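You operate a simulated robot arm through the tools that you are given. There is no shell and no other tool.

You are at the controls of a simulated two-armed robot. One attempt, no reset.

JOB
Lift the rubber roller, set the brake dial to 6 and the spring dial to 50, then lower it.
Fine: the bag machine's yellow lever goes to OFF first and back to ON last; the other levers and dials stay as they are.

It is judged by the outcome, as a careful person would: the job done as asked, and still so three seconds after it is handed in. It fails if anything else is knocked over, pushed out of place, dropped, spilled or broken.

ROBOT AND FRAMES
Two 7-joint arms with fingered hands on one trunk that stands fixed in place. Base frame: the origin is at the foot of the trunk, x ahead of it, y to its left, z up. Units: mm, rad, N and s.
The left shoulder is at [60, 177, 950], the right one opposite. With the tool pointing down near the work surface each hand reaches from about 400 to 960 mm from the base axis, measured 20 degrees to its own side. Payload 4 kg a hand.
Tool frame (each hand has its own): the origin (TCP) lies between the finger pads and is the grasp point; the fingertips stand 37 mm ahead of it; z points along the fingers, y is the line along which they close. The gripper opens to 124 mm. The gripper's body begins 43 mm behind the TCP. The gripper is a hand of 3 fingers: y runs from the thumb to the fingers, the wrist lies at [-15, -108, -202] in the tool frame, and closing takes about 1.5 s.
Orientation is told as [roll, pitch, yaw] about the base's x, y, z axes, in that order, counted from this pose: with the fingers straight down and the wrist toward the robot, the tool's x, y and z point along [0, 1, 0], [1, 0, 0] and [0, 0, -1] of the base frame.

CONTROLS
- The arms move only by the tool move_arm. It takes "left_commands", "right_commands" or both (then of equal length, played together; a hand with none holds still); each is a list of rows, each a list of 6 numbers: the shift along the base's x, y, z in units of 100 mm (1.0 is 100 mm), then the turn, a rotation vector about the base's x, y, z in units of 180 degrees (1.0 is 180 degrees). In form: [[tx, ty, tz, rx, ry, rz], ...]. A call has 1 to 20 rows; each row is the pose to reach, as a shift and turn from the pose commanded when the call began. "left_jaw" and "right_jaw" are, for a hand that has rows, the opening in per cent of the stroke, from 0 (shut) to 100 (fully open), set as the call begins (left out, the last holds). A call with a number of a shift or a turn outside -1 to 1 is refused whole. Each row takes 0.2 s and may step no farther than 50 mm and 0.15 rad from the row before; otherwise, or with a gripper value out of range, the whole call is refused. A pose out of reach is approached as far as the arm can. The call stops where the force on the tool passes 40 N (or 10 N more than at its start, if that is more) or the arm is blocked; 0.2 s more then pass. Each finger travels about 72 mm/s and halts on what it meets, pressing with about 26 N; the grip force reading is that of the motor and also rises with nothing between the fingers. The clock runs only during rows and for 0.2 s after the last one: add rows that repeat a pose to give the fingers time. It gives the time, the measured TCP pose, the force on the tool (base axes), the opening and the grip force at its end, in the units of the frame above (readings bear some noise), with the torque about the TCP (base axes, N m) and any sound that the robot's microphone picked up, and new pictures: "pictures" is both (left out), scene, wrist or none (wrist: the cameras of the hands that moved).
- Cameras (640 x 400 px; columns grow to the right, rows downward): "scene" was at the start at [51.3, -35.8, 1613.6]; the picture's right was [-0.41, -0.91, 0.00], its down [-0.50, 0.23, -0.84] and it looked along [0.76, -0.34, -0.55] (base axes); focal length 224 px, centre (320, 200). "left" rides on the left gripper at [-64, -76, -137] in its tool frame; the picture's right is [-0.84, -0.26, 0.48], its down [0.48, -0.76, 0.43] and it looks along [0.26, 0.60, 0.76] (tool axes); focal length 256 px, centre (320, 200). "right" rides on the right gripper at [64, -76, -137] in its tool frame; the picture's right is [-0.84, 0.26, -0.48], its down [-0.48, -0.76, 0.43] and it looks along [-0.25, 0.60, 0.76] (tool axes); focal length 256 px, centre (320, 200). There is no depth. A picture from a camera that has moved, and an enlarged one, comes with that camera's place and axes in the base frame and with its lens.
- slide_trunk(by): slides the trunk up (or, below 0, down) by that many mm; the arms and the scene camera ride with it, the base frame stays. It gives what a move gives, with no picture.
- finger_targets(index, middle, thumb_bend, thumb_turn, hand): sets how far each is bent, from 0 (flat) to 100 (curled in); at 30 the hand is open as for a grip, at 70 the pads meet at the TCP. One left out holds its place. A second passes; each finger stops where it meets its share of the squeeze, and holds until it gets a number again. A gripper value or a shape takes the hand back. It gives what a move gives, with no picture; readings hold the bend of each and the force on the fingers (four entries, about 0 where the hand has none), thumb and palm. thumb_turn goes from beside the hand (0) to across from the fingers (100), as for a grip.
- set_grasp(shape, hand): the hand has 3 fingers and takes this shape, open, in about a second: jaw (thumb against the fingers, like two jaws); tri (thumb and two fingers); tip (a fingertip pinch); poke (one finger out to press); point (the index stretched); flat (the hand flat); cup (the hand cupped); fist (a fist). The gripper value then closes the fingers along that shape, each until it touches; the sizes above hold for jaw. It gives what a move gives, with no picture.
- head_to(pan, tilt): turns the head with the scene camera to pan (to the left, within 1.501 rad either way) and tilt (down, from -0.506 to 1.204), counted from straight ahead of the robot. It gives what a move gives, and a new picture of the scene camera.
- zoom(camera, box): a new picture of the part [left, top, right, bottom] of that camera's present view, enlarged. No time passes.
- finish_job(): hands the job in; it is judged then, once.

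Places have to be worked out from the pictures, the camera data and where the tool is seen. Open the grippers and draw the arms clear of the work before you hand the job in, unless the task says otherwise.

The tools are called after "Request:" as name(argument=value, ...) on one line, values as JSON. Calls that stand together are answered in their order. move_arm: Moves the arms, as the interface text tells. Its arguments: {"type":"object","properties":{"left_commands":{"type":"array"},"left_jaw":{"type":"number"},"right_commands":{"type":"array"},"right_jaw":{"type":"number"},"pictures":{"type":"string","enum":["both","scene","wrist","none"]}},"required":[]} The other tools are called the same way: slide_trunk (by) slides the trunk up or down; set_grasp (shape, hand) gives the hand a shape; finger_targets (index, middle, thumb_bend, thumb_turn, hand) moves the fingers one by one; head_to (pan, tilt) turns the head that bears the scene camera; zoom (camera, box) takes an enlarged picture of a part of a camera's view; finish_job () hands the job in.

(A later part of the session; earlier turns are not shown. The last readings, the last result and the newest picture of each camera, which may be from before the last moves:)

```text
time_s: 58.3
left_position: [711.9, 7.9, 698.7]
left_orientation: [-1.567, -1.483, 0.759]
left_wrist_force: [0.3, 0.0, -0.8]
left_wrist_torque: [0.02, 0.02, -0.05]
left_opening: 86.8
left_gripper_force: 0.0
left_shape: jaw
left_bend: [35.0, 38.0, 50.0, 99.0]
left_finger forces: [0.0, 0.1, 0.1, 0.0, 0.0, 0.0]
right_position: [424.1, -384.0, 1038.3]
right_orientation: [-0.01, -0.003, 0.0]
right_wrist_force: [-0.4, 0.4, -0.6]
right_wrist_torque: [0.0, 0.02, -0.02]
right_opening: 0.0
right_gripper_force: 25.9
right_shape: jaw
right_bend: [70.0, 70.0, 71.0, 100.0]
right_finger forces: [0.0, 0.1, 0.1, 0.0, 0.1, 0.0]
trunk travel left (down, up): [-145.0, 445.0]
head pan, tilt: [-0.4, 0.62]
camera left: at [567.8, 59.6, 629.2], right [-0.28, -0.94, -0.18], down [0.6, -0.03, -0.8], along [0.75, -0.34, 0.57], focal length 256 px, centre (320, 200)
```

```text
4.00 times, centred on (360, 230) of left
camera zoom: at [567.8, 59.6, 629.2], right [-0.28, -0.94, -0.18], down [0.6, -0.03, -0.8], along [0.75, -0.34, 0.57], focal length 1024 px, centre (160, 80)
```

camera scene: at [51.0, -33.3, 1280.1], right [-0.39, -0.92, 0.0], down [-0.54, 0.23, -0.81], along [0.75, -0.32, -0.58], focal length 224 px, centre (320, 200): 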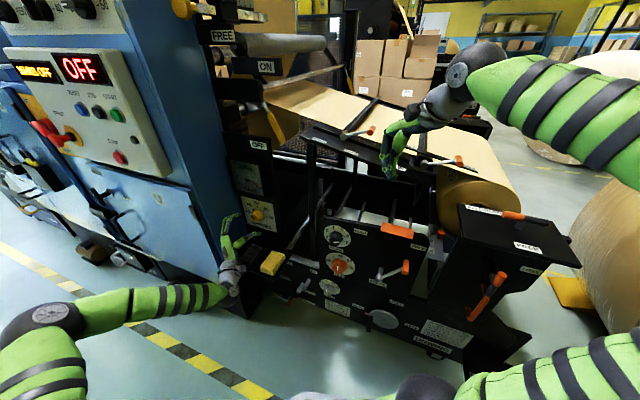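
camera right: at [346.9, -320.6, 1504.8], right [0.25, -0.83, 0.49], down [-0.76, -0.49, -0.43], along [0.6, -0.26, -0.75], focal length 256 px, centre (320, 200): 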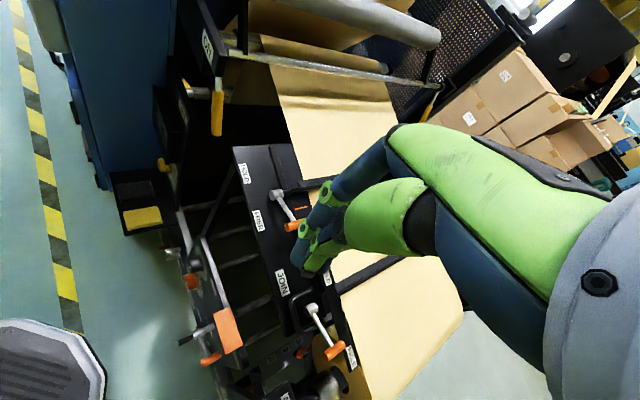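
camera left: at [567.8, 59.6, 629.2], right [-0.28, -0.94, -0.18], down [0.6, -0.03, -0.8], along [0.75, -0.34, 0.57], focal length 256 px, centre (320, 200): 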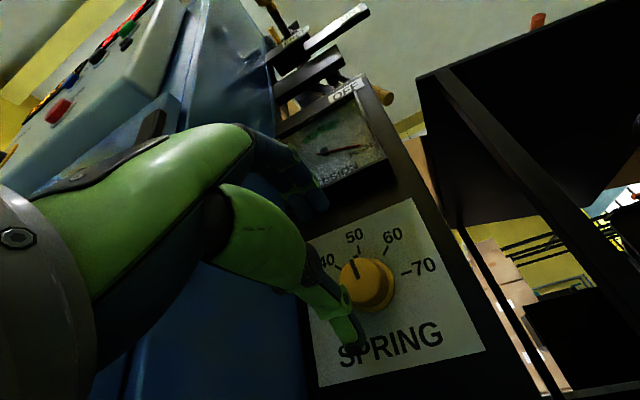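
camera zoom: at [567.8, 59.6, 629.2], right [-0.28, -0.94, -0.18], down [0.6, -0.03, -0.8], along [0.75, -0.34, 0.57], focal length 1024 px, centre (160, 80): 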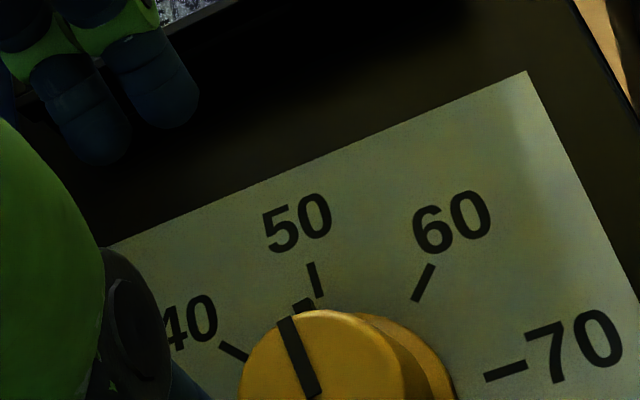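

On release the spring pointer slipped back about 4–5° (reading ≈49). I go back in, regrip and turn a little further.

Request:
move_arm(left_commands=[[0.14, -0.144, 0, 0, 0, 0], [0.28, -0.289, 0, 0, 0, 0], [0.42, -0.433, 0, 0, 0, 0], [0.55, -0.577, 0, 0, 0, 0]], pictures="none")

Request:
move_arm(left_commands=[[0, 0, 0, 0, 0, 0], [0, 0, 0, 0, 0, 0], [0, 0, 0, 0, 0, 0], [0, 0, 0, 0, 0, 0], [0, 0, 0, 0, 0, 0], [0, 0, 0, 0, 0, 0]], left_jaw=10, pictures="none")

Request:
zoom(camera="scene", box=[234, 194, 282, 224])

```text
time_s: 59.3
left_position: [769.0, -50.0, 698.8]
left_orientation: [-1.56, -1.484, 0.757]
left_wrist_force: [0.0, -0.6, 0.2]
left_wrist_torque: [0.01, 0.01, 0.01]
left_opening: 86.7
left_gripper_force: 0.2
left_shape: jaw
left_bend: [35.0, 38.0, 50.0, 99.0]
left_finger forces: [0.0, 0.0, 0.1, 0.0, 0.0, 0.0]
right_position: [423.2, -384.8, 1039.1]
right_orientation: [-0.01, -0.005, 0.0]
right_wrist_force: [-0.4, 0.2, -0.8]
right_wrist_torque: [0.02, 0.01, 0.02]
right_opening: 0.0
right_gripper_force: 26.0
right_shape: jaw
right_bend: [70.0, 70.0, 71.0, 100.0]
right_finger forces: [0.0, 0.1, 0.1, 0.1, 0.0, 0.0]
trunk travel left (down, up): [-145.0, 445.0]
head pan, tilt: [-0.4, 0.62]
```

```text
time_s: 60.7
left_position: [768.6, -48.7, 697.9]
left_orientation: [-1.547, -1.483, 0.741]
left_wrist_force: [-6.7, 1.5, -7.2]
left_wrist_torque: [-0.01, -0.04, -0.08]
left_opening: 44.6
left_gripper_force: 26.4
left_shape: jaw
left_bend: [51.0, 53.0, 59.0, 100.0]
left_finger forces: [14.3, 8.0, 0.1, 0.0, 29.7, 0.1]
right_position: [425.5, -384.3, 1038.3]
right_orientation: [-0.012, -0.005, 0.0]
right_wrist_force: [-0.8, 0.2, -0.2]
right_wrist_torque: [-0.02, 0.02, 0.0]
right_opening: 0.1
right_gripper_force: 26.0
right_shape: jaw
right_bend: [70.0, 70.0, 71.0, 100.0]
right_finger forces: [0.0, 0.0, 0.1, 0.0, 0.0, 0.0]
trunk travel left (down, up): [-145.0, 445.0]
head pan, tilt: [-0.4, 0.62]
```

```text
13.33 times, centred on (258, 209) of scene
camera zoom: at [51.1, -33.3, 1280.0], right [-0.39, -0.92, 0.0], down [-0.54, 0.23, -0.81], along [0.75, -0.32, -0.58], focal length 2980 px, centre (1147, 80)
```

zoom: 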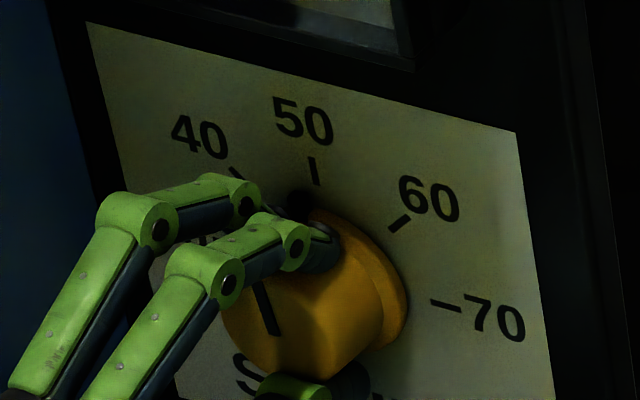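

Gripped again at the same reading. I turn 10° further to allow for the small spring-back at release.

Request:
move_arm(left_commands=[[0, 0, -0.012, 0, 0, 0], [0, 0, -0.012, 0.0128, -0.0134, 0], [0, 0, -0.012, 0.0256, -0.0267, 0], [0, 0, -0.012, 0.0384, -0.0401, 0], [0, 0, -0.012, 0.0384, -0.0401, 0]], pictures="none")

Request:
zoom(camera="scene", box=[234, 194, 282, 224])

Request:
move_arm(left_commands=[[0, 0, 0, 0, 0, 0], [0, 0, 0, 0, 0, 0], [0, 0, 0, 0, 0, 0], [0, 0, 0, 0, 0, 0]], left_jaw=70, pictures="none")

Request:
zoom(camera="scene", box=[234, 194, 282, 224])

```text
time_s: 61.9
left_position: [768.0, -49.8, 697.3]
left_orientation: [1.556, -1.484, -2.361]
left_wrist_force: [0.0, 2.1, -4.7]
left_wrist_torque: [-0.06, 0.0, 0.0]
left_opening: 44.6
left_gripper_force: 26.5
left_shape: jaw
left_bend: [51.0, 53.0, 59.0, 100.0]
left_finger forces: [13.9, 8.3, 0.1, 0.1, 27.4, 0.0]
right_position: [423.9, -383.9, 1037.6]
right_orientation: [-0.011, -0.005, 0.001]
right_wrist_force: [-0.4, 0.3, 0.2]
right_wrist_torque: [0.0, -0.07, 0.01]
right_opening: 0.0
right_gripper_force: 25.7
right_shape: jaw
right_bend: [70.0, 70.0, 71.0, 100.0]
right_finger forces: [0.0, 0.1, 0.0, 0.0, 0.0, 0.0]
trunk travel left (down, up): [-145.0, 445.0]
head pan, tilt: [-0.4, 0.62]
```

```text
13.33 times, centred on (258, 209) of scene
camera zoom: at [51.5, -33.2, 1280.0], right [-0.39, -0.92, 0.0], down [-0.54, 0.23, -0.81], along [0.75, -0.32, -0.58], focal length 2980 px, centre (1147, 80)
```

zoom: 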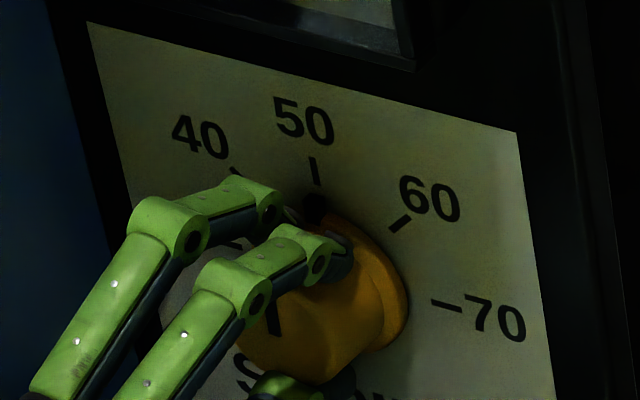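

```text
time_s: 62.9
left_position: [768.5, -50.4, 695.5]
left_orientation: [1.564, -1.483, -2.37]
left_wrist_force: [-0.2, 0.7, -0.7]
left_wrist_torque: [0.01, 0.02, 0.01]
left_opening: 86.6
left_gripper_force: 0.0
left_shape: jaw
left_bend: [35.0, 38.0, 50.0, 99.0]
left_finger forces: [0.0, 0.0, 0.0, 0.0, 0.0, 0.1]
right_position: [423.7, -384.3, 1038.6]
right_orientation: [-0.01, -0.006, -0.001]
right_wrist_force: [0.6, -0.2, 0.6]
right_wrist_torque: [-0.01, 0.03, 0.0]
right_opening: 0.0
right_gripper_force: 25.6
right_shape: jaw
right_bend: [70.0, 70.0, 71.0, 100.0]
right_finger forces: [0.0, 0.0, 0.0, 0.1, 0.0, 0.0]
trunk travel left (down, up): [-145.0, 445.0]
head pan, tilt: [-0.4, 0.62]
```

```text
13.33 times, centred on (258, 209) of scene
camera zoom: at [51.0, -33.4, 1280.1], right [-0.39, -0.92, 0.0], down [-0.54, 0.23, -0.81], along [0.75, -0.32, -0.58], focal length 2980 px, centre (1147, 80)
```

zoom: 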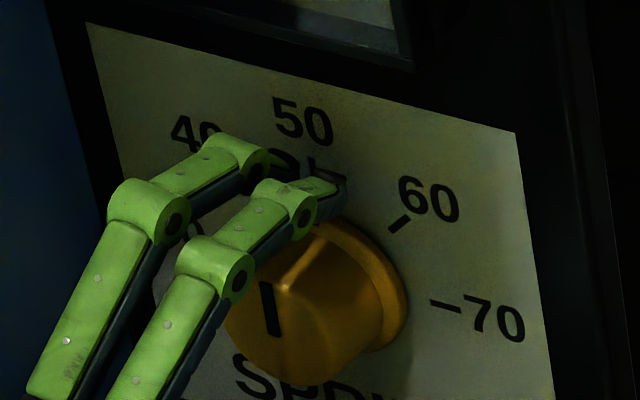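

After release the cap line points to about 50. I retreat to verify unobstructed.

Request:
move_arm(left_commands=[[-0.14, 0.144, 0, 0, 0, 0], [-0.28, 0.289, 0, 0, 0, 0], [-0.42, 0.433, 0, 0, 0, 0], [-0.55, 0.577, 0, 0, 0, 0]], pictures="wrist")

Request:
zoom(camera="scene", box=[246, 198, 270, 213])

Request:
zoom(camera="left", box=[300, 180, 460, 280])

Request:
zoom(camera="scene", box=[322, 224, 354, 244])

```text
time_s: 63.9
left_position: [710.6, 8.4, 697.1]
left_orientation: [1.557, -1.481, -2.363]
left_wrist_force: [0.5, -0.5, -0.9]
left_wrist_torque: [-0.01, 0.01, -0.03]
left_opening: 86.8
left_gripper_force: 0.0
left_shape: jaw
left_bend: [35.0, 38.0, 50.0, 99.0]
left_finger forces: [0.0, 0.0, 0.1, 0.1, 0.1, 0.0]
right_position: [423.7, -385.0, 1039.2]
right_orientation: [-0.01, -0.006, 0.002]
right_wrist_force: [-0.9, 0.6, 0.3]
right_wrist_torque: [0.0, -0.04, 0.02]
right_opening: 0.2
right_gripper_force: 25.9
right_shape: jaw
right_bend: [70.0, 70.0, 71.0, 100.0]
right_finger forces: [0.0, 0.1, 0.0, 0.0, 0.0, 0.0]
trunk travel left (down, up): [-145.0, 445.0]
head pan, tilt: [-0.4, 0.62]
camera left: at [577.0, 68.3, 617.6], right [-0.25, -0.91, -0.33], down [0.7, 0.07, -0.72], along [0.67, -0.41, 0.62], focal length 256 px, centre (320, 200)
```

left: 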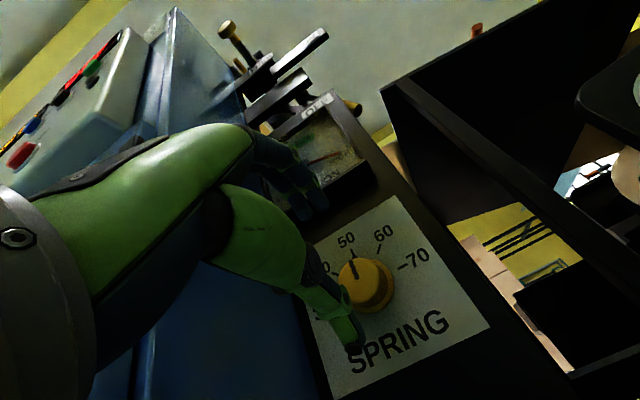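

```text
16.00 times, centred on (258, 206) of scene
camera zoom: at [51.1, -33.4, 1280.1], right [-0.39, -0.92, 0.0], down [-0.54, 0.23, -0.81], along [0.75, -0.32, -0.58], focal length 3576 px, centre (1312, 112)
```

zoom: 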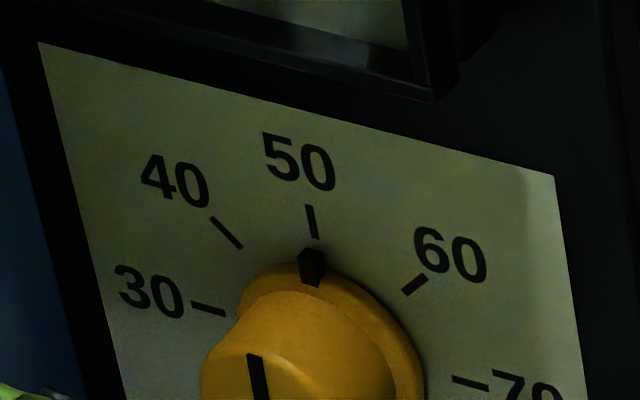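

```text
4.00 times, centred on (380, 230) of left
camera zoom: at [577.0, 68.3, 617.6], right [-0.25, -0.91, -0.33], down [0.7, 0.07, -0.72], along [0.67, -0.41, 0.62], focal length 1024 px, centre (80, 80)
```

zoom: 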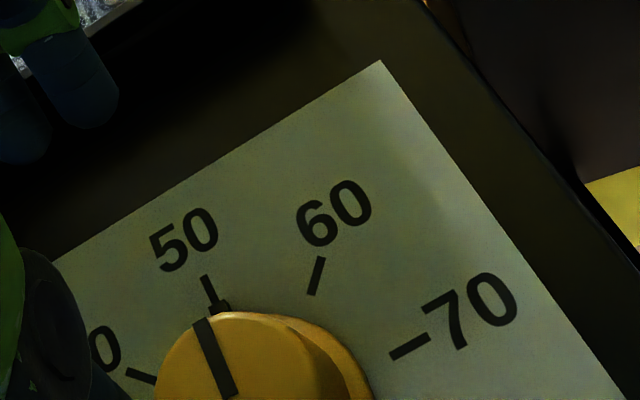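

```text
16.00 times, centred on (338, 234) of scene
camera zoom: at [51.1, -33.4, 1280.1], right [-0.39, -0.92, 0.0], down [-0.54, 0.23, -0.81], along [0.75, -0.32, -0.58], focal length 3576 px, centre (32, -344)
```

zoom: 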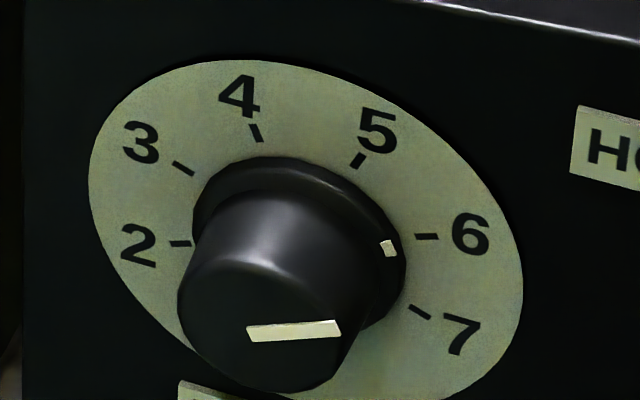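

Spring now reads 50 cleanly. The brake pointer is roughly 2.5° short of the 6 tick, so I take the left hand back in front of the pedals to the brake dial for a fine touch-up.

Request:
move_arm(left_commands=[[-0.15, 0.15, 0, 0, 0, 0], [-0.3, 0.3, 0, 0, 0, 0], [-0.45, 0.45, 0, 0, 0, 0], [-0.63, 0.25, 0, 0, 0, 0], [-0.81, 0.07, 0, 0, 0, 0], [-1.0, -0.12, 0, 0, 0, 0]], pictures="none")

Request:
move_arm(left_commands=[[-0.2, -0.2, 0, 0, 0, 0], [-0.45, -0.45, 0, 0, 0, 0], [-0.7, -0.7, 0, 0, 0, 0], [-1.0, -1.0, 0, 0, 0, 0]], pictures="none")

Request:
move_arm(left_commands=[[-0.2, -0.25, 0, 0, 0, 0], [-0.4, -0.5, 0, 0, 0, 0], [-0.4, -0.75, 0, 0, 0, 0], [-0.4, -1.0, 0, 0, 0, 0]])

```text
time_s: 65.3
left_position: [612.1, -3.4, 698.3]
left_orientation: [1.569, -1.483, -2.374]
left_wrist_force: [0.3, 0.1, 0.0]
left_wrist_torque: [-0.02, 0.01, -0.01]
left_opening: 86.8
left_gripper_force: 0.1
left_shape: jaw
left_bend: [35.0, 38.0, 50.0, 99.0]
left_finger forces: [0.1, 0.1, 0.0, 0.1, 0.0, 0.1]
right_position: [424.7, -384.5, 1039.5]
right_orientation: [-0.01, -0.005, 0.0]
right_wrist_force: [0.1, 0.0, 0.3]
right_wrist_torque: [0.03, 0.0, -0.07]
right_opening: 0.0
right_gripper_force: 25.8
right_shape: jaw
right_bend: [70.0, 70.0, 71.0, 100.0]
right_finger forces: [0.1, 0.0, 0.1, 0.1, 0.0, 0.0]
trunk travel left (down, up): [-145.0, 445.0]
head pan, tilt: [-0.4, 0.62]
```

```text
time_s: 66.3
left_position: [513.5, -106.3, 696.0]
left_orientation: [1.568, -1.484, -2.373]
left_wrist_force: [-0.3, 0.5, 0.6]
left_wrist_torque: [-0.03, -0.03, -0.05]
left_opening: 86.8
left_gripper_force: 0.1
left_shape: jaw
left_bend: [35.0, 38.0, 50.0, 99.0]
left_finger forces: [0.1, 0.1, 0.0, 0.1, 0.0, 0.0]
right_position: [424.2, -384.1, 1038.7]
right_orientation: [-0.012, -0.005, -0.001]
right_wrist_force: [0.3, 0.3, 0.4]
right_wrist_torque: [-0.04, -0.01, -0.02]
right_opening: 0.1
right_gripper_force: 26.1
right_shape: jaw
right_bend: [70.0, 70.0, 71.0, 100.0]
right_finger forces: [0.0, 0.0, 0.0, 0.0, 0.0, 0.0]
trunk travel left (down, up): [-145.0, 445.0]
head pan, tilt: [-0.4, 0.62]
```

```text
time_s: 67.3
left_position: [472.8, -206.1, 695.8]
left_orientation: [1.568, -1.483, -2.371]
left_wrist_force: [0.1, 0.4, 0.8]
left_wrist_torque: [0.01, -0.03, 0.01]
left_opening: 86.6
left_gripper_force: 0.0
left_shape: jaw
left_bend: [35.0, 38.0, 50.0, 99.0]
left_finger forces: [0.0, 0.1, 0.0, 0.0, 0.0, 0.1]
right_position: [423.6, -384.4, 1037.9]
right_orientation: [-0.009, -0.004, 0.0]
right_wrist_force: [0.2, 0.2, -0.9]
right_wrist_torque: [0.01, 0.01, 0.0]
right_opening: 0.0
right_gripper_force: 26.2
right_shape: jaw
right_bend: [70.0, 70.0, 71.0, 100.0]
right_finger forces: [0.0, 0.0, 0.1, 0.0, 0.0, 0.0]
trunk travel left (down, up): [-145.0, 445.0]
head pan, tilt: [-0.4, 0.62]
camera scene: at [51.0, -33.3, 1280.1], right [-0.39, -0.92, 0.0], down [-0.54, 0.23, -0.81], along [0.75, -0.32, -0.58], focal length 224 px, centre (320, 200)
camera left: at [339.1, -145.4, 616.4], right [-0.25, -0.91, -0.33], down [0.7, 0.07, -0.72], along [0.67, -0.41, 0.62], focal length 256 px, centre (320, 200)
```

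scene: 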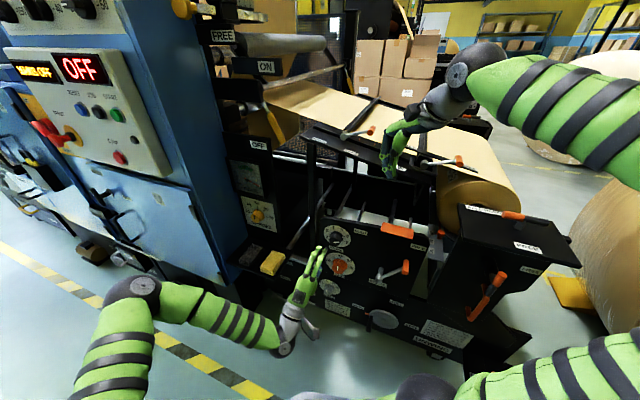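
left: 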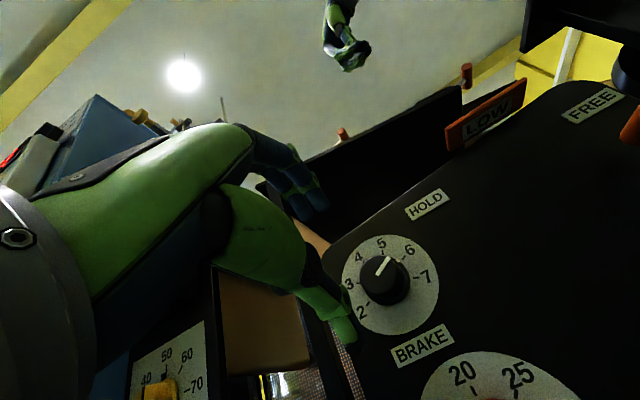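

I line up again on the brake knob axis and advance to straddle it, then close.

Request:
move_arm(left_commands=[[0.04, -0.255, 0.02, 0, 0, 0], [0.18, -0.4, 0.02, 0, 0, 0], [0.32, -0.54, 0.02, 0, 0, 0], [0.46, -0.68, 0.02, 0, 0, 0], [0.592, -0.82, 0.02, 0, 0, 0], [0.592, -0.82, 0.02, 0, 0, 0]], pictures="wrist")

Request:
zoom(camera="scene", box=[300, 215, 364, 255])

```text
time_s: 68.7
left_position: [532.5, -288.2, 699.6]
left_orientation: [1.565, -1.484, -2.369]
left_wrist_force: [0.0, -0.3, 0.0]
left_wrist_torque: [0.02, 0.01, -0.01]
left_opening: 86.7
left_gripper_force: 0.1
left_shape: jaw
left_bend: [35.0, 38.0, 50.0, 99.0]
left_finger forces: [0.1, 0.0, 0.0, 0.0, 0.0, 0.1]
right_position: [423.6, -384.8, 1039.0]
right_orientation: [-0.01, -0.007, -0.001]
right_wrist_force: [-1.0, 0.4, 0.4]
right_wrist_torque: [0.0, -0.02, 0.01]
right_opening: 0.0
right_gripper_force: 26.1
right_shape: jaw
right_bend: [70.0, 70.0, 71.0, 100.0]
right_finger forces: [0.0, 0.0, 0.1, 0.0, 0.1, 0.0]
trunk travel left (down, up): [-145.0, 445.0]
head pan, tilt: [-0.4, 0.62]
camera left: at [398.6, -227.3, 619.1], right [-0.25, -0.91, -0.33], down [0.7, 0.07, -0.72], along [0.67, -0.41, 0.62], focal length 256 px, centre (320, 200)
```

left: 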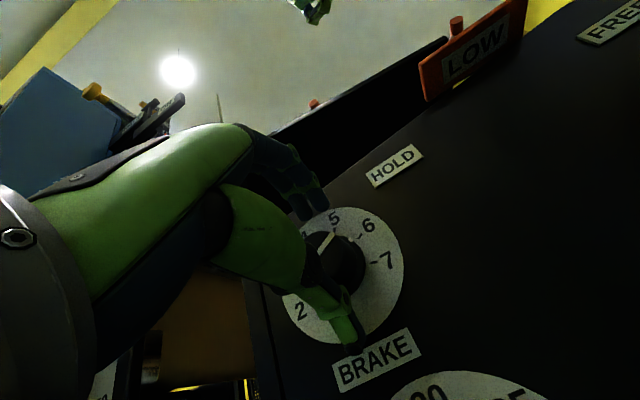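

```text
10.00 times, centred on (332, 235) of scene
camera zoom: at [51.0, -33.5, 1280.1], right [-0.39, -0.92, 0.0], down [-0.54, 0.23, -0.81], along [0.75, -0.32, -0.58], focal length 2235 px, centre (200, -150)
```

zoom: 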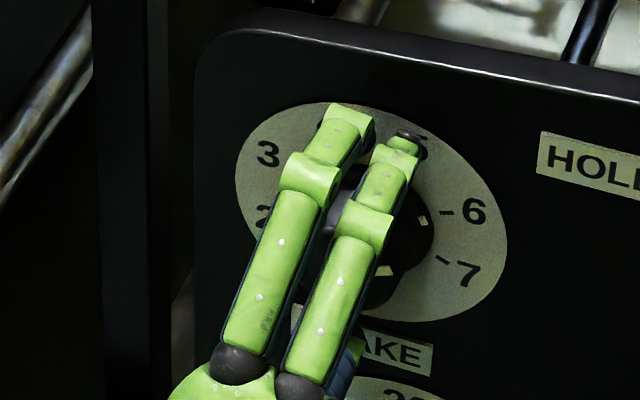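

In place without contact. I close, turn about 5.5° clockwise, and check the mark before releasing.

Request:
move_arm(left_commands=[[0, 0, 0, 0, 0, 0], [0, 0, 0, 0, 0, 0], [0, 0, 0, 0, 0, 0], [0, 0, 0, 0, 0, 0], [0, 0, 0, 0, 0, 0], [0, 0, 0, 0, 0, 0]], left_jaw=10, pictures="none")

Request:
zoom(camera="scene", box=[322, 224, 354, 244])

Request:
move_arm(left_commands=[[0, 0, -0.012, 0, 0, 0], [0, 0, -0.012, 0.0105, -0.011, 0], [0, 0, -0.012, 0.0211, -0.0221, 0], [0, 0, -0.012, 0.0211, -0.0221, 0]], pictures="none")

Request:
zoom(camera="scene", box=[322, 224, 354, 244])

```text
time_s: 70.1
left_position: [531.7, -287.7, 698.0]
left_orientation: [1.543, -1.481, -2.349]
left_wrist_force: [-5.8, 3.7, -13.0]
left_wrist_torque: [0.1, 0.06, -0.03]
left_opening: 43.4
left_gripper_force: 26.5
left_shape: jaw
left_bend: [53.0, 55.0, 59.0, 100.0]
left_finger forces: [12.3, 7.5, 0.1, 0.1, 33.5, 0.0]
right_position: [423.3, -385.4, 1039.0]
right_orientation: [-0.011, -0.006, 0.001]
right_wrist_force: [-0.4, 0.3, 0.0]
right_wrist_torque: [0.01, -0.01, -0.03]
right_opening: 0.1
right_gripper_force: 26.0
right_shape: jaw
right_bend: [70.0, 70.0, 71.0, 100.0]
right_finger forces: [0.0, 0.1, 0.0, 0.0, 0.1, 0.1]
trunk travel left (down, up): [-145.0, 445.0]
head pan, tilt: [-0.4, 0.62]
```

```text
16.00 times, centred on (338, 234) of scene
camera zoom: at [51.2, -33.5, 1280.0], right [-0.39, -0.92, 0.0], down [-0.54, 0.23, -0.81], along [0.75, -0.32, -0.58], focal length 3576 px, centre (32, -344)
```

zoom: 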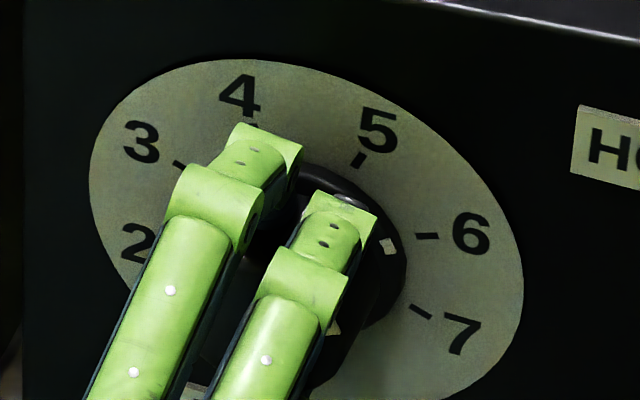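

```text
time_s: 71.1
left_position: [533.5, -286.8, 698.1]
left_orientation: [1.565, -1.387, -2.371]
left_wrist_force: [0.8, -1.3, -5.5]
left_wrist_torque: [-0.11, -0.07, -0.02]
left_opening: 42.5
left_gripper_force: 26.1
left_shape: jaw
left_bend: [53.0, 54.0, 59.0, 100.0]
left_finger forces: [13.5, 8.7, 0.0, 0.1, 27.3, 0.0]
right_position: [424.4, -384.9, 1038.3]
right_orientation: [-0.011, -0.004, 0.0]
right_wrist_force: [-0.4, 0.1, 0.0]
right_wrist_torque: [0.03, 0.01, 0.01]
right_opening: 0.0
right_gripper_force: 26.0
right_shape: jaw
right_bend: [70.0, 70.0, 71.0, 100.0]
right_finger forces: [0.1, 0.0, 0.0, 0.1, 0.0, 0.0]
trunk travel left (down, up): [-145.0, 445.0]
head pan, tilt: [-0.4, 0.62]
```

```text
16.00 times, centred on (338, 234) of scene
camera zoom: at [51.4, -33.7, 1280.1], right [-0.39, -0.92, 0.0], down [-0.54, 0.23, -0.81], along [0.75, -0.32, -0.58], focal length 3576 px, centre (32, -344)
```

zoom: 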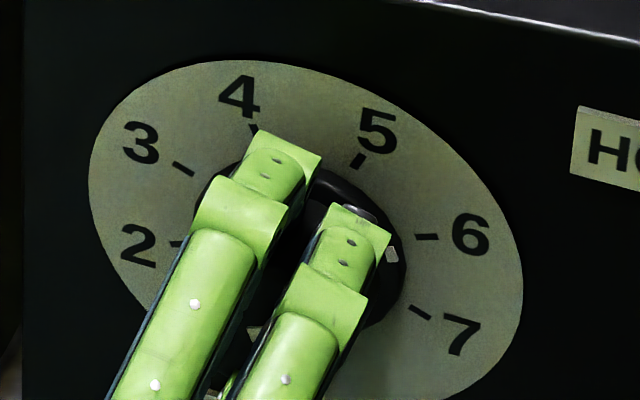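

The mark is now right at the 6 tick. I release and back out to confirm.

Request:
move_arm(left_commands=[[0, 0, 0, 0, 0, 0], [0, 0, 0, 0, 0, 0], [0, 0, 0, 0, 0, 0], [0, 0, 0, 0, 0, 0]], left_jaw=70, pictures="none")

Request:
move_arm(left_commands=[[-0.14, 0.144, 0, 0, 0, 0], [-0.28, 0.289, 0, 0, 0, 0], [-0.42, 0.433, 0, 0, 0, 0], [-0.55, 0.577, 0, 0, 0, 0], [-0.7, 0.72, 0, 0, 0, 0]], pictures="scene")

Request:
zoom(camera="scene", box=[322, 224, 354, 244])

Request:
zoom(camera="scene", box=[230, 130, 430, 255])

```text
time_s: 72.1
left_position: [532.5, -287.7, 698.1]
left_orientation: [1.569, -1.389, -2.374]
left_wrist_force: [0.9, 0.3, 0.8]
left_wrist_torque: [0.01, -0.03, 0.0]
left_opening: 86.7
left_gripper_force: 0.0
left_shape: jaw
left_bend: [35.0, 38.0, 50.0, 99.0]
left_finger forces: [0.0, 0.0, 0.0, 0.0, 0.1, 0.0]
right_position: [424.5, -384.7, 1039.0]
right_orientation: [-0.008, -0.007, 0.0]
right_wrist_force: [-0.3, -0.3, -1.1]
right_wrist_torque: [0.01, -0.01, -0.04]
right_opening: 0.0
right_gripper_force: 26.2
right_shape: jaw
right_bend: [70.0, 70.0, 71.0, 100.0]
right_finger forces: [0.0, 0.0, 0.1, 0.0, 0.1, 0.0]
trunk travel left (down, up): [-145.0, 445.0]
head pan, tilt: [-0.4, 0.62]
```

```text
time_s: 73.3
left_position: [462.3, -215.5, 698.5]
left_orientation: [1.566, -1.387, -2.375]
left_wrist_force: [0.2, -0.8, -0.9]
left_wrist_torque: [-0.01, 0.0, 0.03]
left_opening: 86.5
left_gripper_force: 0.0
left_shape: jaw
left_bend: [35.0, 38.0, 50.0, 99.0]
left_finger forces: [0.0, 0.1, 0.0, 0.0, 0.0, 0.1]
right_position: [423.8, -384.1, 1039.1]
right_orientation: [-0.011, -0.006, 0.001]
right_wrist_force: [0.1, 0.7, -0.3]
right_wrist_torque: [0.0, 0.0, -0.02]
right_opening: 0.0
right_gripper_force: 25.9
right_shape: jaw
right_bend: [70.0, 70.0, 71.0, 100.0]
right_finger forces: [0.0, 0.1, 0.1, 0.0, 0.0, 0.0]
trunk travel left (down, up): [-145.0, 445.0]
head pan, tilt: [-0.4, 0.62]
camera scene: at [51.0, -33.5, 1280.1], right [-0.39, -0.92, 0.0], down [-0.54, 0.23, -0.81], along [0.75, -0.32, -0.58], focal length 224 px, centre (320, 200)
```

scene: 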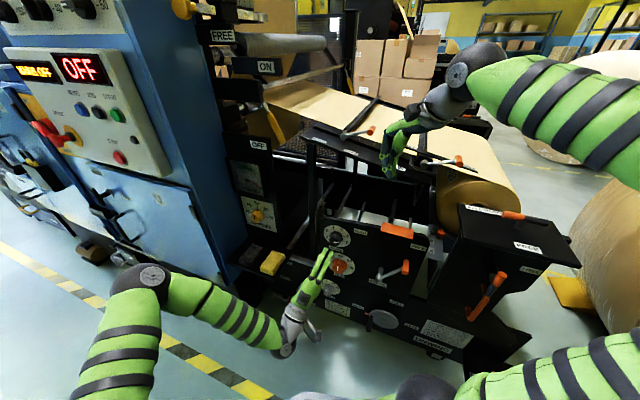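

```text
16.00 times, centred on (338, 234) of scene
camera zoom: at [51.0, -33.5, 1280.1], right [-0.39, -0.92, 0.0], down [-0.54, 0.23, -0.81], along [0.75, -0.32, -0.58], focal length 3576 px, centre (32, -344)
```

zoom: 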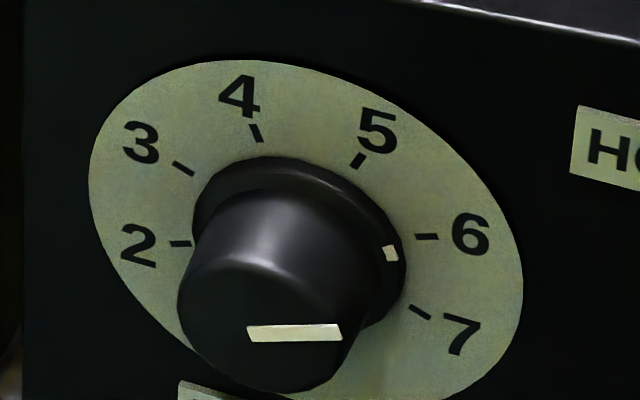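

```text
3.20 times, centred on (330, 192) of scene
camera zoom: at [51.0, -33.5, 1280.1], right [-0.39, -0.92, 0.0], down [-0.54, 0.23, -0.81], along [0.75, -0.32, -0.58], focal length 715 px, centre (288, 224)
```

zoom: 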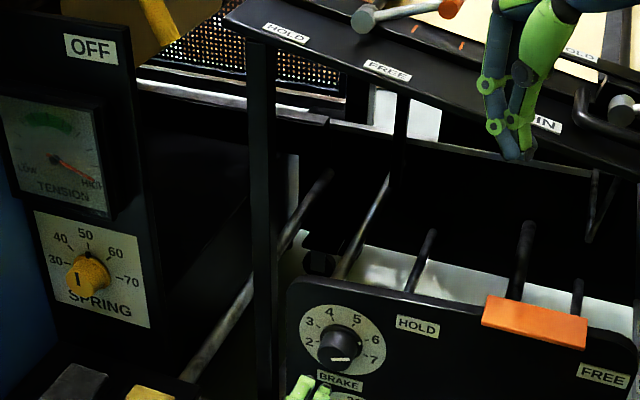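

Brake reads 6 and spring 50. Before handling the lever again I study its clearance from the OFF panel in the current scene view.

Request:
zoom(camera="scene", box=[220, 80, 300, 130])

Request:
zoom(camera="scene", box=[240, 100, 304, 140])

```text
8.00 times, centred on (260, 105) of scene
camera zoom: at [51.0, -33.5, 1280.1], right [-0.39, -0.92, 0.0], down [-0.54, 0.23, -0.81], along [0.75, -0.32, -0.58], focal length 1788 px, centre (800, 960)
```

zoom: 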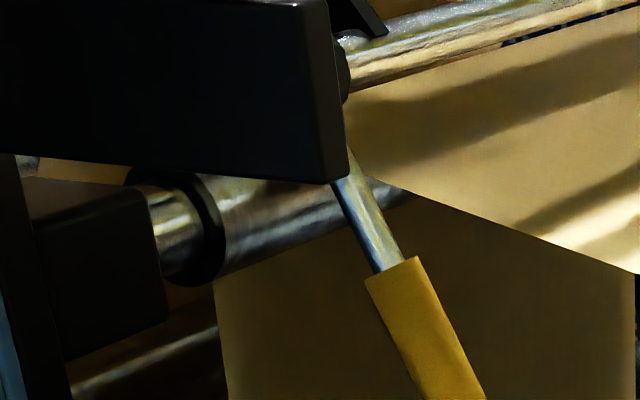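

```text
10.00 times, centred on (272, 120) of scene
camera zoom: at [51.0, -33.5, 1280.1], right [-0.39, -0.92, 0.0], down [-0.54, 0.23, -0.81], along [0.75, -0.32, -0.58], focal length 2235 px, centre (800, 1000)
```

zoom: 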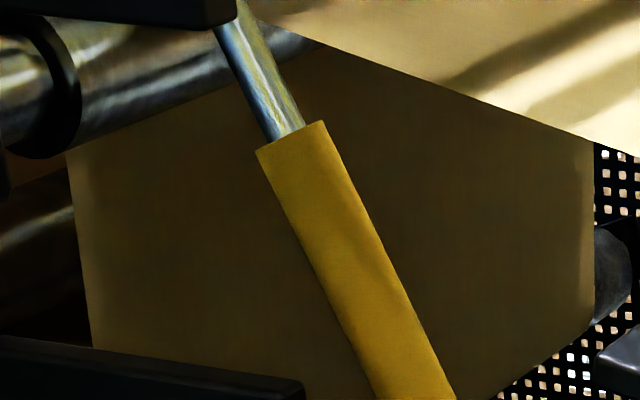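

The lever can be reached again once the trunk is back up. I withdraw the left arm to the left and toward the robot first.

Request:
move_arm(left_commands=[[-0.1, 0.25, 0, 0, 0, 0], [-0.2, 0.5, 0, 0, 0, 0], [-0.3, 0.75, 0, 0, 0, 0], [-0.4, 1.0, 0, 0, 0, 0]], pictures="none")

Request:
move_arm(left_commands=[[0, 0.25, 0.05, 0, 0, 0], [0, 0.5, 0.1, 0, 0, 0], [0, 0.75, 0.15, 0, 0, 0], [0, 1.0, 0.2, 0, 0, 0]], pictures="none")

Request:
move_arm(left_commands=[[0, 0.25, 0.05, 0, 0, 0], [0, 0.5, 0.1, 0, 0, 0], [0, 0.75, 0.15, 0, 0, 0], [0, 1.0, 0.2, 0, 0, 0]], pictures="scene")

```text
time_s: 74.3
left_position: [420.1, -113.5, 697.2]
left_orientation: [1.57, -1.388, -2.376]
left_wrist_force: [-0.4, 0.2, 0.0]
left_wrist_torque: [0.01, -0.02, 0.03]
left_opening: 86.7
left_gripper_force: 0.1
left_shape: jaw
left_bend: [35.0, 38.0, 50.0, 99.0]
left_finger forces: [0.1, 0.1, 0.0, 0.0, 0.0, 0.1]
right_position: [424.3, -384.9, 1037.2]
right_orientation: [-0.01, -0.005, 0.001]
right_wrist_force: [-0.7, 0.1, -0.1]
right_wrist_torque: [0.01, 0.01, -0.03]
right_opening: 0.0
right_gripper_force: 25.7
right_shape: jaw
right_bend: [70.0, 70.0, 71.0, 100.0]
right_finger forces: [0.0, 0.0, 0.0, 0.0, 0.1, 0.0]
trunk travel left (down, up): [-145.0, 445.0]
head pan, tilt: [-0.4, 0.62]
```

```text
time_s: 75.3
left_position: [420.9, -15.4, 717.8]
left_orientation: [1.566, -1.386, -2.374]
left_wrist_force: [-0.5, -0.4, -0.2]
left_wrist_torque: [-0.02, 0.04, -0.01]
left_opening: 86.8
left_gripper_force: 0.0
left_shape: jaw
left_bend: [35.0, 38.0, 50.0, 99.0]
left_finger forces: [0.0, 0.0, 0.0, 0.0, 0.1, 0.0]
right_position: [423.3, -385.5, 1038.6]
right_orientation: [-0.011, -0.004, 0.0]
right_wrist_force: [-1.1, 0.0, -0.1]
right_wrist_torque: [0.02, -0.03, -0.02]
right_opening: 0.1
right_gripper_force: 25.7
right_shape: jaw
right_bend: [70.0, 70.0, 71.0, 100.0]
right_finger forces: [0.0, 0.1, 0.1, 0.0, 0.0, 0.0]
trunk travel left (down, up): [-145.0, 445.0]
head pan, tilt: [-0.4, 0.62]
```

```text
time_s: 76.3
left_position: [429.6, 84.2, 735.0]
left_orientation: [1.575, -1.386, -2.381]
left_wrist_force: [0.1, 0.1, 0.3]
left_wrist_torque: [0.0, -0.02, 0.02]
left_opening: 86.6
left_gripper_force: 0.1
left_shape: jaw
left_bend: [35.0, 38.0, 50.0, 99.0]
left_finger forces: [0.1, 0.1, 0.0, 0.1, 0.1, 0.0]
left hand out of reach, approached as far as the arm can: row 3, 4
right_position: [424.4, -385.4, 1037.5]
right_orientation: [-0.011, -0.006, 0.001]
right_wrist_force: [0.2, 0.0, 0.5]
right_wrist_torque: [0.0, -0.03, -0.02]
right_opening: 0.0
right_gripper_force: 26.0
right_shape: jaw
right_bend: [70.0, 70.0, 71.0, 100.0]
right_finger forces: [0.0, 0.0, 0.0, 0.1, 0.0, 0.0]
trunk travel left (down, up): [-145.0, 445.0]
head pan, tilt: [-0.4, 0.62]
camera scene: at [51.0, -33.4, 1280.1], right [-0.39, -0.92, 0.0], down [-0.54, 0.23, -0.81], along [0.75, -0.32, -0.58], focal length 224 px, centre (320, 200)
```

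scene: 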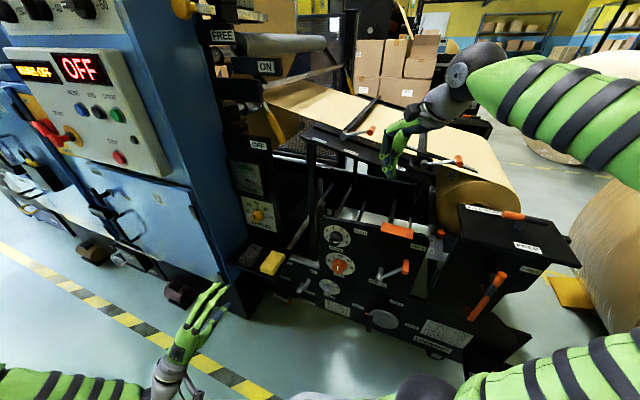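

The left hand is well clear. I raise the trunk back by 330 mm and look at the lever again from above.

Request:
slide_trunk(by=330)

Request:
head_to(pan=-0.4, tilt=0.62)

Request:
zoom(camera="right", box=[130, 40, 290, 140])

Request:
zoom(camera="scene", box=[230, 150, 330, 212])

```text
time_s: 79.6
left_position: [429.7, 84.0, 1064.7]
left_orientation: [1.574, -1.386, -2.385]
left_wrist_force: [0.1, -0.2, 0.3]
left_wrist_torque: [-0.01, 0.02, -0.02]
left_opening: 86.6
left_gripper_force: 0.0
left_shape: jaw
left_bend: [35.0, 38.0, 50.0, 99.0]
left_finger forces: [0.0, 0.0, 0.0, 0.0, 0.0, 0.0]
right_position: [422.8, -384.9, 1369.0]
right_orientation: [-0.012, -0.004, 0.0]
right_wrist_force: [-0.4, 0.1, 0.2]
right_wrist_torque: [0.03, 0.06, 0.01]
right_opening: 0.2
right_gripper_force: 25.9
right_shape: jaw
right_bend: [70.0, 70.0, 71.0, 100.0]
right_finger forces: [0.1, 0.0, 0.0, 0.0, 0.0, 0.0]
trunk travel left (down, up): [-475.0, 115.0]
head pan, tilt: [-0.4, 0.62]
```

```text
time_s: 80.2
left_position: [430.1, 85.2, 1064.8]
left_orientation: [1.577, -1.389, -2.384]
left_wrist_force: [0.5, 0.0, -1.0]
left_wrist_torque: [0.01, -0.02, -0.01]
left_opening: 86.7
left_gripper_force: 0.1
left_shape: jaw
left_bend: [35.0, 38.0, 50.0, 99.0]
left_finger forces: [0.0, 0.0, 0.0, 0.0, 0.1, 0.1]
right_position: [423.2, -384.1, 1369.3]
right_orientation: [-0.008, -0.005, 0.0]
right_wrist_force: [-0.3, -0.4, 0.0]
right_wrist_torque: [0.0, 0.03, 0.01]
right_opening: 0.1
right_gripper_force: 26.0
right_shape: jaw
right_bend: [70.0, 70.0, 71.0, 100.0]
right_finger forces: [0.1, 0.0, 0.0, 0.0, 0.1, 0.0]
trunk travel left (down, up): [-475.0, 115.0]
head pan, tilt: [-0.4, 0.62]
camera scene: at [51.0, -33.3, 1610.1], right [-0.39, -0.92, 0.0], down [-0.54, 0.23, -0.81], along [0.75, -0.32, -0.58], focal length 224 px, centre (320, 200)
```

scene: 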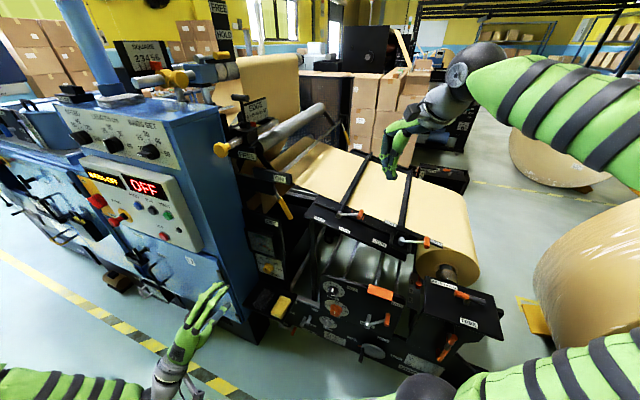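

```text
4.00 times, centred on (210, 90) of right
camera zoom: at [347.1, -320.5, 1504.6], right [0.25, -0.83, 0.49], down [-0.76, -0.49, -0.43], along [0.6, -0.26, -0.75], focal length 1024 px, centre (760, 640)
```

zoom: 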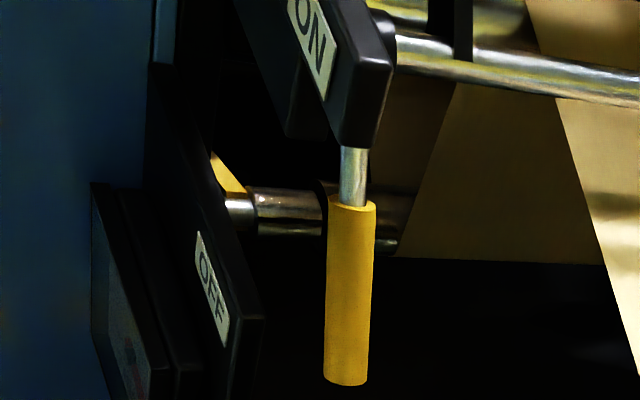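

```text
6.40 times, centred on (280, 181) of scene
camera zoom: at [51.0, -33.3, 1610.1], right [-0.39, -0.92, 0.0], down [-0.54, 0.23, -0.81], along [0.75, -0.32, -0.58], focal length 1430 px, centre (576, 322)
```

zoom: 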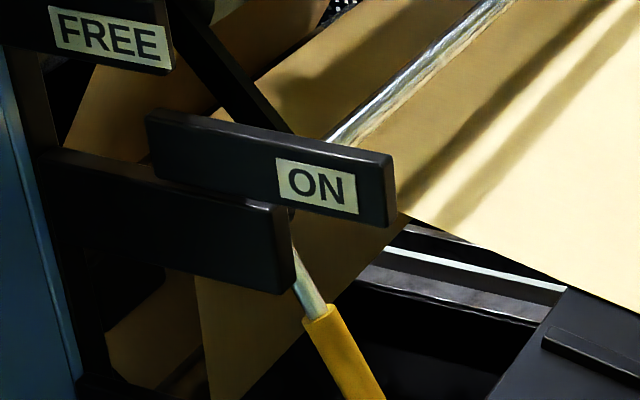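

From above there is a ~35 mm gap between the OFF plate and the lever, so I can pinch the handle front-to-back and lift it along its arc. I turn the right hand accordingly (closing line across the handle, tool tilted 30° from vertical) while moving toward a spot above and right of the lever.

Request:
move_arm(right_commands=[[0.1, 0.04, 0, 0.0157, -0.0067, -0.0251], [0.2, 0.08, 0, 0.0315, -0.0134, -0.0501], [0.3, 0.12, 0, 0.0472, -0.0201, -0.0752], [0.4, 0.16, 0, 0.063, -0.0268, -0.1002], [0.5, 0.2, 0, 0.0787, -0.0336, -0.1253], [0.6, 0.24, 0, 0.0944, -0.0403, -0.1503], [0.7, 0.28, 0, 0.1102, -0.047, -0.1754], [0.8, 0.32, 0, 0.1259, -0.0537, -0.2004], [0.9, 0.36, 0, 0.1417, -0.0604, -0.2255], [1.0, 0.4, 0, 0.1574, -0.0671, -0.2505]], right_jaw=45, pictures="none")

Request:
move_arm(right_commands=[[0.25, 0.1, 0, 0, 0, 0], [0.5, 0.2, 0, 0, 0, 0], [0.75, 0.3, 0, 0, 0, 0], [1.0, 0.4, -0.1, 0, 0, 0]])

```text
time_s: 82.4
left_position: [430.5, 85.1, 1064.3]
left_orientation: [1.576, -1.386, -2.383]
left_wrist_force: [-0.3, 0.0, 0.5]
left_wrist_torque: [0.06, 0.0, 0.0]
left_opening: 86.7
left_gripper_force: 0.0
left_shape: jaw
left_bend: [35.0, 38.0, 50.0, 99.0]
left_finger forces: [0.0, 0.1, 0.0, 0.1, 0.2, 0.0]
right_position: [524.1, -343.1, 1369.0]
right_orientation: [0.512, -0.005, -0.81]
right_wrist_force: [-0.6, -0.8, -0.3]
right_wrist_torque: [-0.01, 0.01, 0.0]
right_opening: 55.6
right_gripper_force: 0.1
right_shape: jaw
right_bend: [44.0, 48.0, 57.0, 100.0]
right_finger forces: [0.0, 0.0, 0.0, 0.0, 0.1, 0.0]
trunk travel left (down, up): [-475.0, 115.0]
head pan, tilt: [-0.4, 0.62]
```

```text
time_s: 83.4
left_position: [429.8, 84.0, 1063.6]
left_orientation: [1.575, -1.388, -2.383]
left_wrist_force: [-0.8, 0.3, 0.7]
left_wrist_torque: [-0.02, -0.01, -0.02]
left_opening: 86.4
left_gripper_force: 0.0
left_shape: jaw
left_bend: [35.0, 38.0, 50.0, 99.0]
left_finger forces: [0.0, 0.0, 0.1, 0.0, 0.0, 0.0]
right_position: [625.6, -305.3, 1358.9]
right_orientation: [0.512, -0.005, -0.808]
right_wrist_force: [0.0, 0.7, 0.1]
right_wrist_torque: [0.02, -0.04, 0.01]
right_opening: 55.6
right_gripper_force: 0.0
right_shape: jaw
right_bend: [44.0, 48.0, 57.0, 100.0]
right_finger forces: [0.0, 0.0, 0.0, 0.0, 0.1, 0.0]
trunk travel left (down, up): [-475.0, 115.0]
head pan, tilt: [-0.4, 0.62]
camera scene: at [51.8, -33.3, 1610.0], right [-0.39, -0.92, 0.0], down [-0.54, 0.23, -0.81], along [0.75, -0.32, -0.58], focal length 224 px, centre (320, 200)
camera right: at [563.6, -258.9, 1508.4], right [-0.52, -0.85, 0.01], down [-0.67, 0.4, -0.62], along [0.52, -0.33, -0.79], focal length 256 px, centre (320, 200)
```

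scene: 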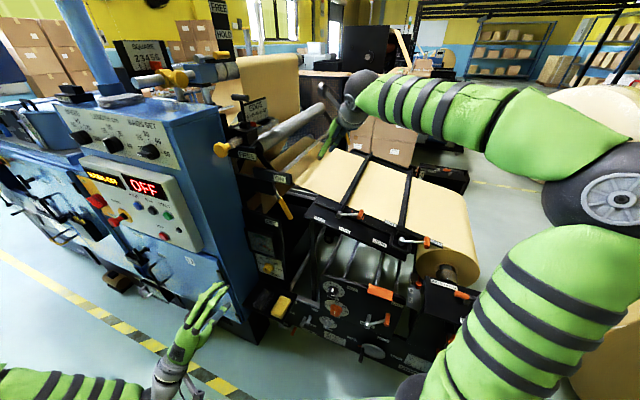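
right: 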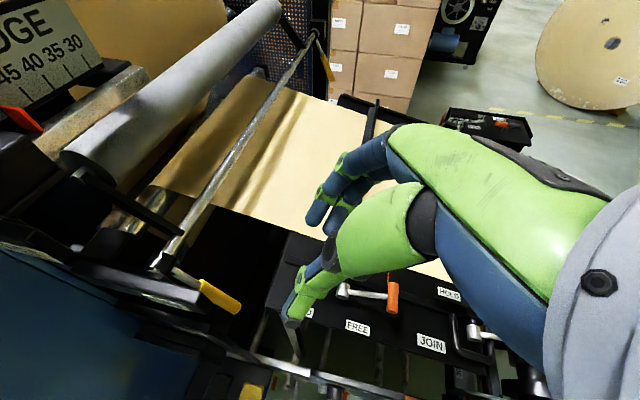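

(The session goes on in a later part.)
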